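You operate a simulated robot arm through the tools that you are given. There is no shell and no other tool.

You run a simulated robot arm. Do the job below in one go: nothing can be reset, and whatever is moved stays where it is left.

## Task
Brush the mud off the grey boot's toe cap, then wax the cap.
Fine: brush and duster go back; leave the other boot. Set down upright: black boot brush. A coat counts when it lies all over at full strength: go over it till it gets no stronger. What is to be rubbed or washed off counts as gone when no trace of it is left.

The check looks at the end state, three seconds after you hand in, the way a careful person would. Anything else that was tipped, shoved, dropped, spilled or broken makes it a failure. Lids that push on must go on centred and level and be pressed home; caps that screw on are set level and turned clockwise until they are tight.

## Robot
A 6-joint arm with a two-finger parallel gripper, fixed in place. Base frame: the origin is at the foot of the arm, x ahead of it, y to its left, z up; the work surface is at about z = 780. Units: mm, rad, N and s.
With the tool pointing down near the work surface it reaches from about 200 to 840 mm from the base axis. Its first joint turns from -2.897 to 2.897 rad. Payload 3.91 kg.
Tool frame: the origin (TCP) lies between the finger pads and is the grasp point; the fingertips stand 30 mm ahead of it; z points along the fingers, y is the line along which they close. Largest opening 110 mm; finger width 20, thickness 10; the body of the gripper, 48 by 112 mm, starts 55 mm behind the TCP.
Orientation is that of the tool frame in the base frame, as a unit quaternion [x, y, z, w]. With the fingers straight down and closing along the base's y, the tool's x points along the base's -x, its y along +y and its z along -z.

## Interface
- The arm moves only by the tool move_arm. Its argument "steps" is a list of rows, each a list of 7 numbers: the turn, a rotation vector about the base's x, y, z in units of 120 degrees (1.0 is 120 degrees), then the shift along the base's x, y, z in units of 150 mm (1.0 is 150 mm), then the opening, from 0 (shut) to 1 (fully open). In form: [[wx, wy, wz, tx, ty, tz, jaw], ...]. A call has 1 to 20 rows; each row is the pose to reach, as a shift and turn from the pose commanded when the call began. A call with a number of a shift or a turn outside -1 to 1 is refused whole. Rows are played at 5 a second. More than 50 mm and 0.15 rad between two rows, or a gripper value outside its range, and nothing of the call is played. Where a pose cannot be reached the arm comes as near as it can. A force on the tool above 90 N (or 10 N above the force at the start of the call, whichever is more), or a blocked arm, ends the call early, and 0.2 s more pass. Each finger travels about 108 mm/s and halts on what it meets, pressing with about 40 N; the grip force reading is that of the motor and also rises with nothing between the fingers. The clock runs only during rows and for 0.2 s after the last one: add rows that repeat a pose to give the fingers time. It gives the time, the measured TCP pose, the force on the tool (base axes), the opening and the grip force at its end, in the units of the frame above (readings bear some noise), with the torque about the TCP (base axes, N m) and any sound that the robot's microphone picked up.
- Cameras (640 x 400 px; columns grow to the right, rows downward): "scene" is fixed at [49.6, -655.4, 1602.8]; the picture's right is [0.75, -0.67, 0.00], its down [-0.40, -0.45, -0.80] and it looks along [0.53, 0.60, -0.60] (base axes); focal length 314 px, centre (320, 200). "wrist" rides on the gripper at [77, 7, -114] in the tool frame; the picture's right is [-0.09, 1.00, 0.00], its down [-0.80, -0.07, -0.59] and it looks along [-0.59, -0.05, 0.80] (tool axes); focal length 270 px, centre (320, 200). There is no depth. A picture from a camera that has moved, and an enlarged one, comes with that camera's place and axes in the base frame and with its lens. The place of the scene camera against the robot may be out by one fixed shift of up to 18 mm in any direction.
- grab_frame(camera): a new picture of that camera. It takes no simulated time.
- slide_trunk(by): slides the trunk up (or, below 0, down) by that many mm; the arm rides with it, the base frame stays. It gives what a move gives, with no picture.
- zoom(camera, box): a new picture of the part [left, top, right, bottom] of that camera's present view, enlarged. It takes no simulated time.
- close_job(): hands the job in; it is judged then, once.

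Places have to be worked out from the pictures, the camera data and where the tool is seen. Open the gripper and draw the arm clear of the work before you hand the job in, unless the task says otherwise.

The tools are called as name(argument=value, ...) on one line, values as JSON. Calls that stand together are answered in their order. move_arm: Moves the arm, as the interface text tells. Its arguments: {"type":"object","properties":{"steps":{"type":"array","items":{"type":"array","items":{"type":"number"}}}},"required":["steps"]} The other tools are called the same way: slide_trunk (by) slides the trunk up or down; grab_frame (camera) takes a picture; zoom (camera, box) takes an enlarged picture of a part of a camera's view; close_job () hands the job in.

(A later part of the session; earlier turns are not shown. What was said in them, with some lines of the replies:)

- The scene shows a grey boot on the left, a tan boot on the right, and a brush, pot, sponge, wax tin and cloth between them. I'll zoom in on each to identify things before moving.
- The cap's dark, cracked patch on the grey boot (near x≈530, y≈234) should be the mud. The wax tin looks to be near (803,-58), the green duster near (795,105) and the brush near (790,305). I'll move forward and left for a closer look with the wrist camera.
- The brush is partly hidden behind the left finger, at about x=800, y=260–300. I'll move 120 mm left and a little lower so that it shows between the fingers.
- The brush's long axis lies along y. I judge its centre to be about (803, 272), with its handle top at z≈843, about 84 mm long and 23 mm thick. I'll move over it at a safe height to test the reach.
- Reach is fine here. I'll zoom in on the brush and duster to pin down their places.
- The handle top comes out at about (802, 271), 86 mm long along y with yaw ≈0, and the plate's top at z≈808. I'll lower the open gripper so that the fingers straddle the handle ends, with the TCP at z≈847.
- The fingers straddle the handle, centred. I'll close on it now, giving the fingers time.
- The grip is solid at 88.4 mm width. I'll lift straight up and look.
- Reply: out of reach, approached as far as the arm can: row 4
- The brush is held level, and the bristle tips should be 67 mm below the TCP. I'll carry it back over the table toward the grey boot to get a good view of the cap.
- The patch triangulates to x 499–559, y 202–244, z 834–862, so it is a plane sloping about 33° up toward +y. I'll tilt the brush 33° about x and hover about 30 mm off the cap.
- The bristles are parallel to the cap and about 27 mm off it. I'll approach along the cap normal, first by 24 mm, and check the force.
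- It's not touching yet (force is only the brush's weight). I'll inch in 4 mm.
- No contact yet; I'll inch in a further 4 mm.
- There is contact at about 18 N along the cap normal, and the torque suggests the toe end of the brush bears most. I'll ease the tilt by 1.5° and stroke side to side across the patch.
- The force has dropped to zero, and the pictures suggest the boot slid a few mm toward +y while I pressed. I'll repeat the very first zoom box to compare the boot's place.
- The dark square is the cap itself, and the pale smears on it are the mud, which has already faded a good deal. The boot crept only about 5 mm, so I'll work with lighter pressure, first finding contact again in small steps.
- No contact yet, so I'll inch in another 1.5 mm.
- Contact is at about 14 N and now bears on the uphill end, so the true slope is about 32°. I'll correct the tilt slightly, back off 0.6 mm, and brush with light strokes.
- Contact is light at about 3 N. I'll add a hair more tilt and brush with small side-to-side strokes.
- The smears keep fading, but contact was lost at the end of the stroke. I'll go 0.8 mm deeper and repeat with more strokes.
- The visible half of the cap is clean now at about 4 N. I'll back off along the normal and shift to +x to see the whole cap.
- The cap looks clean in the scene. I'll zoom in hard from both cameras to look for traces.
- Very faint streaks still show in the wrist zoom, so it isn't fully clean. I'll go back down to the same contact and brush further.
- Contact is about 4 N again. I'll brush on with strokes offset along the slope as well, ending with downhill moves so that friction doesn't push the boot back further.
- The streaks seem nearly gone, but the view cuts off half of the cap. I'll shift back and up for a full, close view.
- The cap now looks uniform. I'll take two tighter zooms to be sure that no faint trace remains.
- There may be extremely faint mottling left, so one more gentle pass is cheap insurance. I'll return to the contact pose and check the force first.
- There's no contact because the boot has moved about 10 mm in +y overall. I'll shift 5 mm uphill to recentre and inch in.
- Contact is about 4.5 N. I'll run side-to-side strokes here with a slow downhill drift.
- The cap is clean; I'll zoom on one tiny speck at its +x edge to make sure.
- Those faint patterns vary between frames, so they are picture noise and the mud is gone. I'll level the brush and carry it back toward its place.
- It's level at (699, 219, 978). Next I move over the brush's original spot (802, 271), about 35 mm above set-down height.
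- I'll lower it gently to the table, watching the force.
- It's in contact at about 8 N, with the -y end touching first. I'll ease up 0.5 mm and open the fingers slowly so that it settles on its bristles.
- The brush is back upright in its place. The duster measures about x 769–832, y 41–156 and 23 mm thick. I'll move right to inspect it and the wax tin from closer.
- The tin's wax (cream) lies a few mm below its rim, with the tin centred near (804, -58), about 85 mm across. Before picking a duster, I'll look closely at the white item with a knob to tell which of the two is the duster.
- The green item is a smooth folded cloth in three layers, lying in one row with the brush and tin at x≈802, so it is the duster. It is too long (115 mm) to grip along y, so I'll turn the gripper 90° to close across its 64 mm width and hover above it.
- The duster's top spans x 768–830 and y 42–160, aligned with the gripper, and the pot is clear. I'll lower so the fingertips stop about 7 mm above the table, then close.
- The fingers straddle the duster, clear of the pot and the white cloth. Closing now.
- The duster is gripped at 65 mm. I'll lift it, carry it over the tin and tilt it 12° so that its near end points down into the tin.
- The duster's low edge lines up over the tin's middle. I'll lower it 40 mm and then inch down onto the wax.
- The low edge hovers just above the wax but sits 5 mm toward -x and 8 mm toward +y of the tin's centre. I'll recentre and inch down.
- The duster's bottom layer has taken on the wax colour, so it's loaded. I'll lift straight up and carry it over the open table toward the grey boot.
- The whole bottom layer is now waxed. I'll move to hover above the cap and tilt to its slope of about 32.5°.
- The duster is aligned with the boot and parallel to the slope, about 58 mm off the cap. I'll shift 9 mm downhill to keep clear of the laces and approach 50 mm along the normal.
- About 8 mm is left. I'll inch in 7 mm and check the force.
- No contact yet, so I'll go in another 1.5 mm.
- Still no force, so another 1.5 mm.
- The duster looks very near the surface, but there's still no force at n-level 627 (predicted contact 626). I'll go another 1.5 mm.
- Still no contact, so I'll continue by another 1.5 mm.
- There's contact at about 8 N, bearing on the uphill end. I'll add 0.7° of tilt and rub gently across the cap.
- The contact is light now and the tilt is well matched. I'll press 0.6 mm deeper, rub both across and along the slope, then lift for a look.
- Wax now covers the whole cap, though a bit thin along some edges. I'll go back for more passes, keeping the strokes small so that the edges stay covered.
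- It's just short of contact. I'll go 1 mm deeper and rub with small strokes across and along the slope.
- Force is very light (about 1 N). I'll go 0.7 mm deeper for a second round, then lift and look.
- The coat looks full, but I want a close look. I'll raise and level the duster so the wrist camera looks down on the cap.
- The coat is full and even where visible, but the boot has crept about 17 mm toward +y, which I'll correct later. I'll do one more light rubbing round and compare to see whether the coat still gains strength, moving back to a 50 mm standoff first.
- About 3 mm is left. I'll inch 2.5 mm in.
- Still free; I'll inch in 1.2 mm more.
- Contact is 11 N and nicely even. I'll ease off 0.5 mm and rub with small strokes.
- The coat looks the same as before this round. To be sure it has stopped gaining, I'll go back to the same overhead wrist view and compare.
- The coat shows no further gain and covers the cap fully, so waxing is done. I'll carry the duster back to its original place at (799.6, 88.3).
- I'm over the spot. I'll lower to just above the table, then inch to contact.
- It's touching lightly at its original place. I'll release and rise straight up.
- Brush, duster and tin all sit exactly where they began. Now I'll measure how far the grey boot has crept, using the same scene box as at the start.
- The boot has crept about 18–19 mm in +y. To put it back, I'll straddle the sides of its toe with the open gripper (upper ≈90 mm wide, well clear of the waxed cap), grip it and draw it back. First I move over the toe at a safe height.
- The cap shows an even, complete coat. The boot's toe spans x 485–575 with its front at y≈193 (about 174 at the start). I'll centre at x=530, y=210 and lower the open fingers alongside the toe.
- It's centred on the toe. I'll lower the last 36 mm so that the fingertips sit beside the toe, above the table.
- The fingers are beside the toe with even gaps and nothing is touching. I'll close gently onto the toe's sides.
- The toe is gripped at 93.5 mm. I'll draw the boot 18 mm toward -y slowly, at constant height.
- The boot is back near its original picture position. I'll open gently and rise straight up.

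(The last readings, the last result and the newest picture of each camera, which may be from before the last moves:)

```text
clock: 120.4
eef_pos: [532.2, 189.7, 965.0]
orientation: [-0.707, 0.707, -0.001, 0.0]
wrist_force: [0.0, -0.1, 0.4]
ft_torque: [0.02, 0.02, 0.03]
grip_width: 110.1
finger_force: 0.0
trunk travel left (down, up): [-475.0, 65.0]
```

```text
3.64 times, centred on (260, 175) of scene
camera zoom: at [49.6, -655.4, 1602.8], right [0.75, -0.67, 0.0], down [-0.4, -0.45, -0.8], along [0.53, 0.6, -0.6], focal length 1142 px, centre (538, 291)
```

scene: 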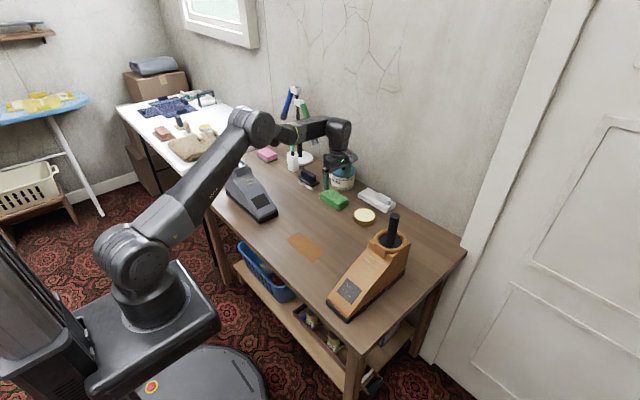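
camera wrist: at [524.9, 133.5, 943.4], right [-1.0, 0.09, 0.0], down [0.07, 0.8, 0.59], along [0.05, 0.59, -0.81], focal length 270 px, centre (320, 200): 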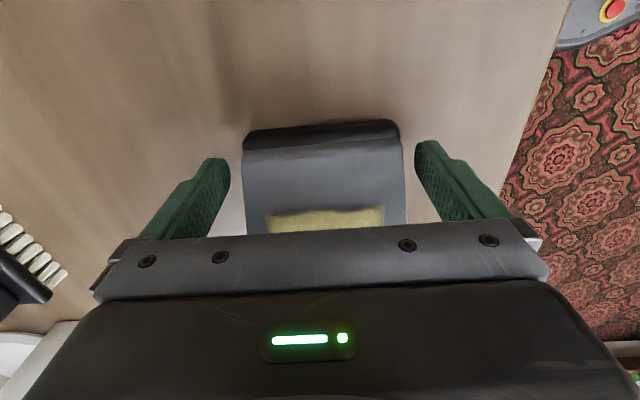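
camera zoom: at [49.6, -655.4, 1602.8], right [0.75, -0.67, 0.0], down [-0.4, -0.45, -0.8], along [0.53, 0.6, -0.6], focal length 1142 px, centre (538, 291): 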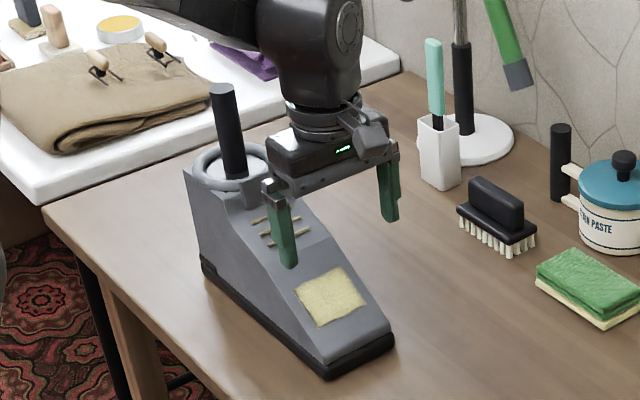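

The boot is back within about 3 mm of its start, and the coat is intact. A close zoom of the coat first, then I'll draw the arm clear upward.

move_arm(steps=[[0, 0, 0, 0, -0.1, 0.25, 1], [0, 0, 0, 0, -0.3, 0.5, 1], [0, 0, 0, 0, -0.5, 0.75, 1], [0, 0, 0, 0, -0.75, 0.95, 1], [0, 0, 0, 0, -1, 1, 1], [0, 0, 0, 0, -1, 1, 1]])

zoom(camera="scene", box=[250, 185, 286, 215])

grab_frame(camera="scene")

grab_frame(camera="wrist")

```text
clock: 121.8
eef_pos: [530.8, 38.9, 1117.4]
orientation: [0.707, -0.707, 0.001, 0.001]
wrist_force: [-0.5, 0.5, 0.1]
ft_torque: [0.02, 0.03, 0.02]
grip_width: 110.1
finger_force: 0.1
trunk travel left (down, up): [-475.0, 65.0]
```

```text
13.33 times, centred on (268, 200) of scene
camera zoom: at [49.6, -655.4, 1602.8], right [0.75, -0.67, 0.0], down [-0.4, -0.45, -0.8], along [0.53, 0.6, -0.6], focal length 4187 px, centre (1013, 200)
```

zoom: 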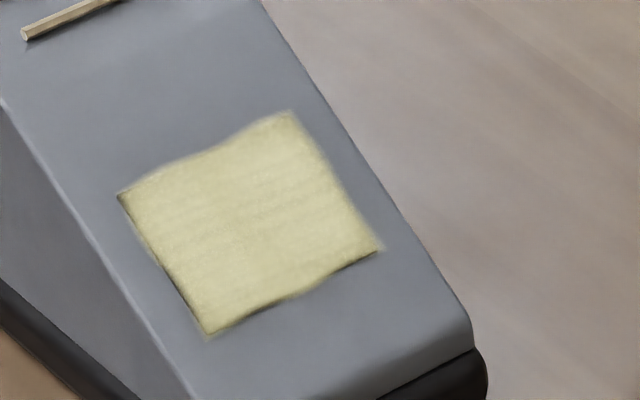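

```text
taken
```

scene: 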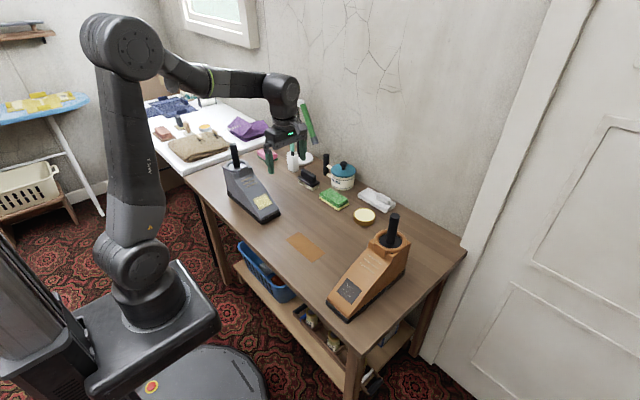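

```text
taken
camera wrist: at [524.4, -37.9, 1231.8], right [-1.0, 0.09, 0.0], down [0.07, 0.8, 0.59], along [0.05, 0.59, -0.81], focal length 270 px, centre (320, 200)
```

wrist: 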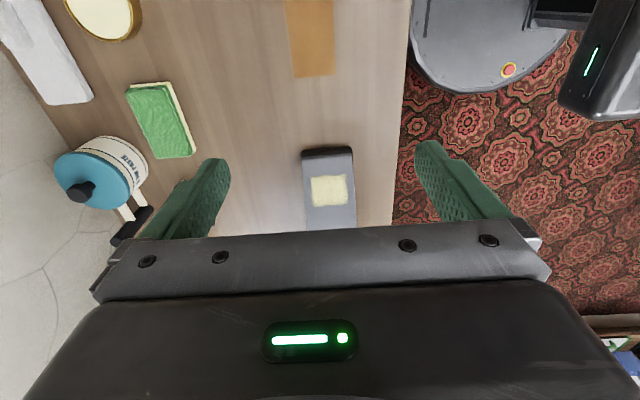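

The grey boot's cap is clean and evenly waxed, and the boot is back within about 3 mm of its start. The brush stands upright in its place, the duster is back, the tan boot is untouched, and the gripper is open and clear. I'll hand in the job.

close_job()

```text
The job is handed in.
```

The job is handed in: I brushed the mud off the grey boot's toe cap and waxed it. I don't have the check's result yet.

- **Mud:** close views from both cameras showed no trace left before I started waxing.
- **Wax:** I went over the cap in several rounds, and the last one made the coat no stronger. It covers the whole cap evenly.
- **Brush and duster:** both are back where they started, with the black brush upright on its bristles. The duster's bottom layer still has wax on it.
- **Grey boot:** it slid about 18 mm while I worked on it. I gripped the sides of the toe, below the waxed cap, and drew it back to within about 3 mm of where it began. It may be turned by about one degree.
- **Everything else:** I didn't touch the tan boot, and the wax tin is where it was. The arm is clear with the gripper open.
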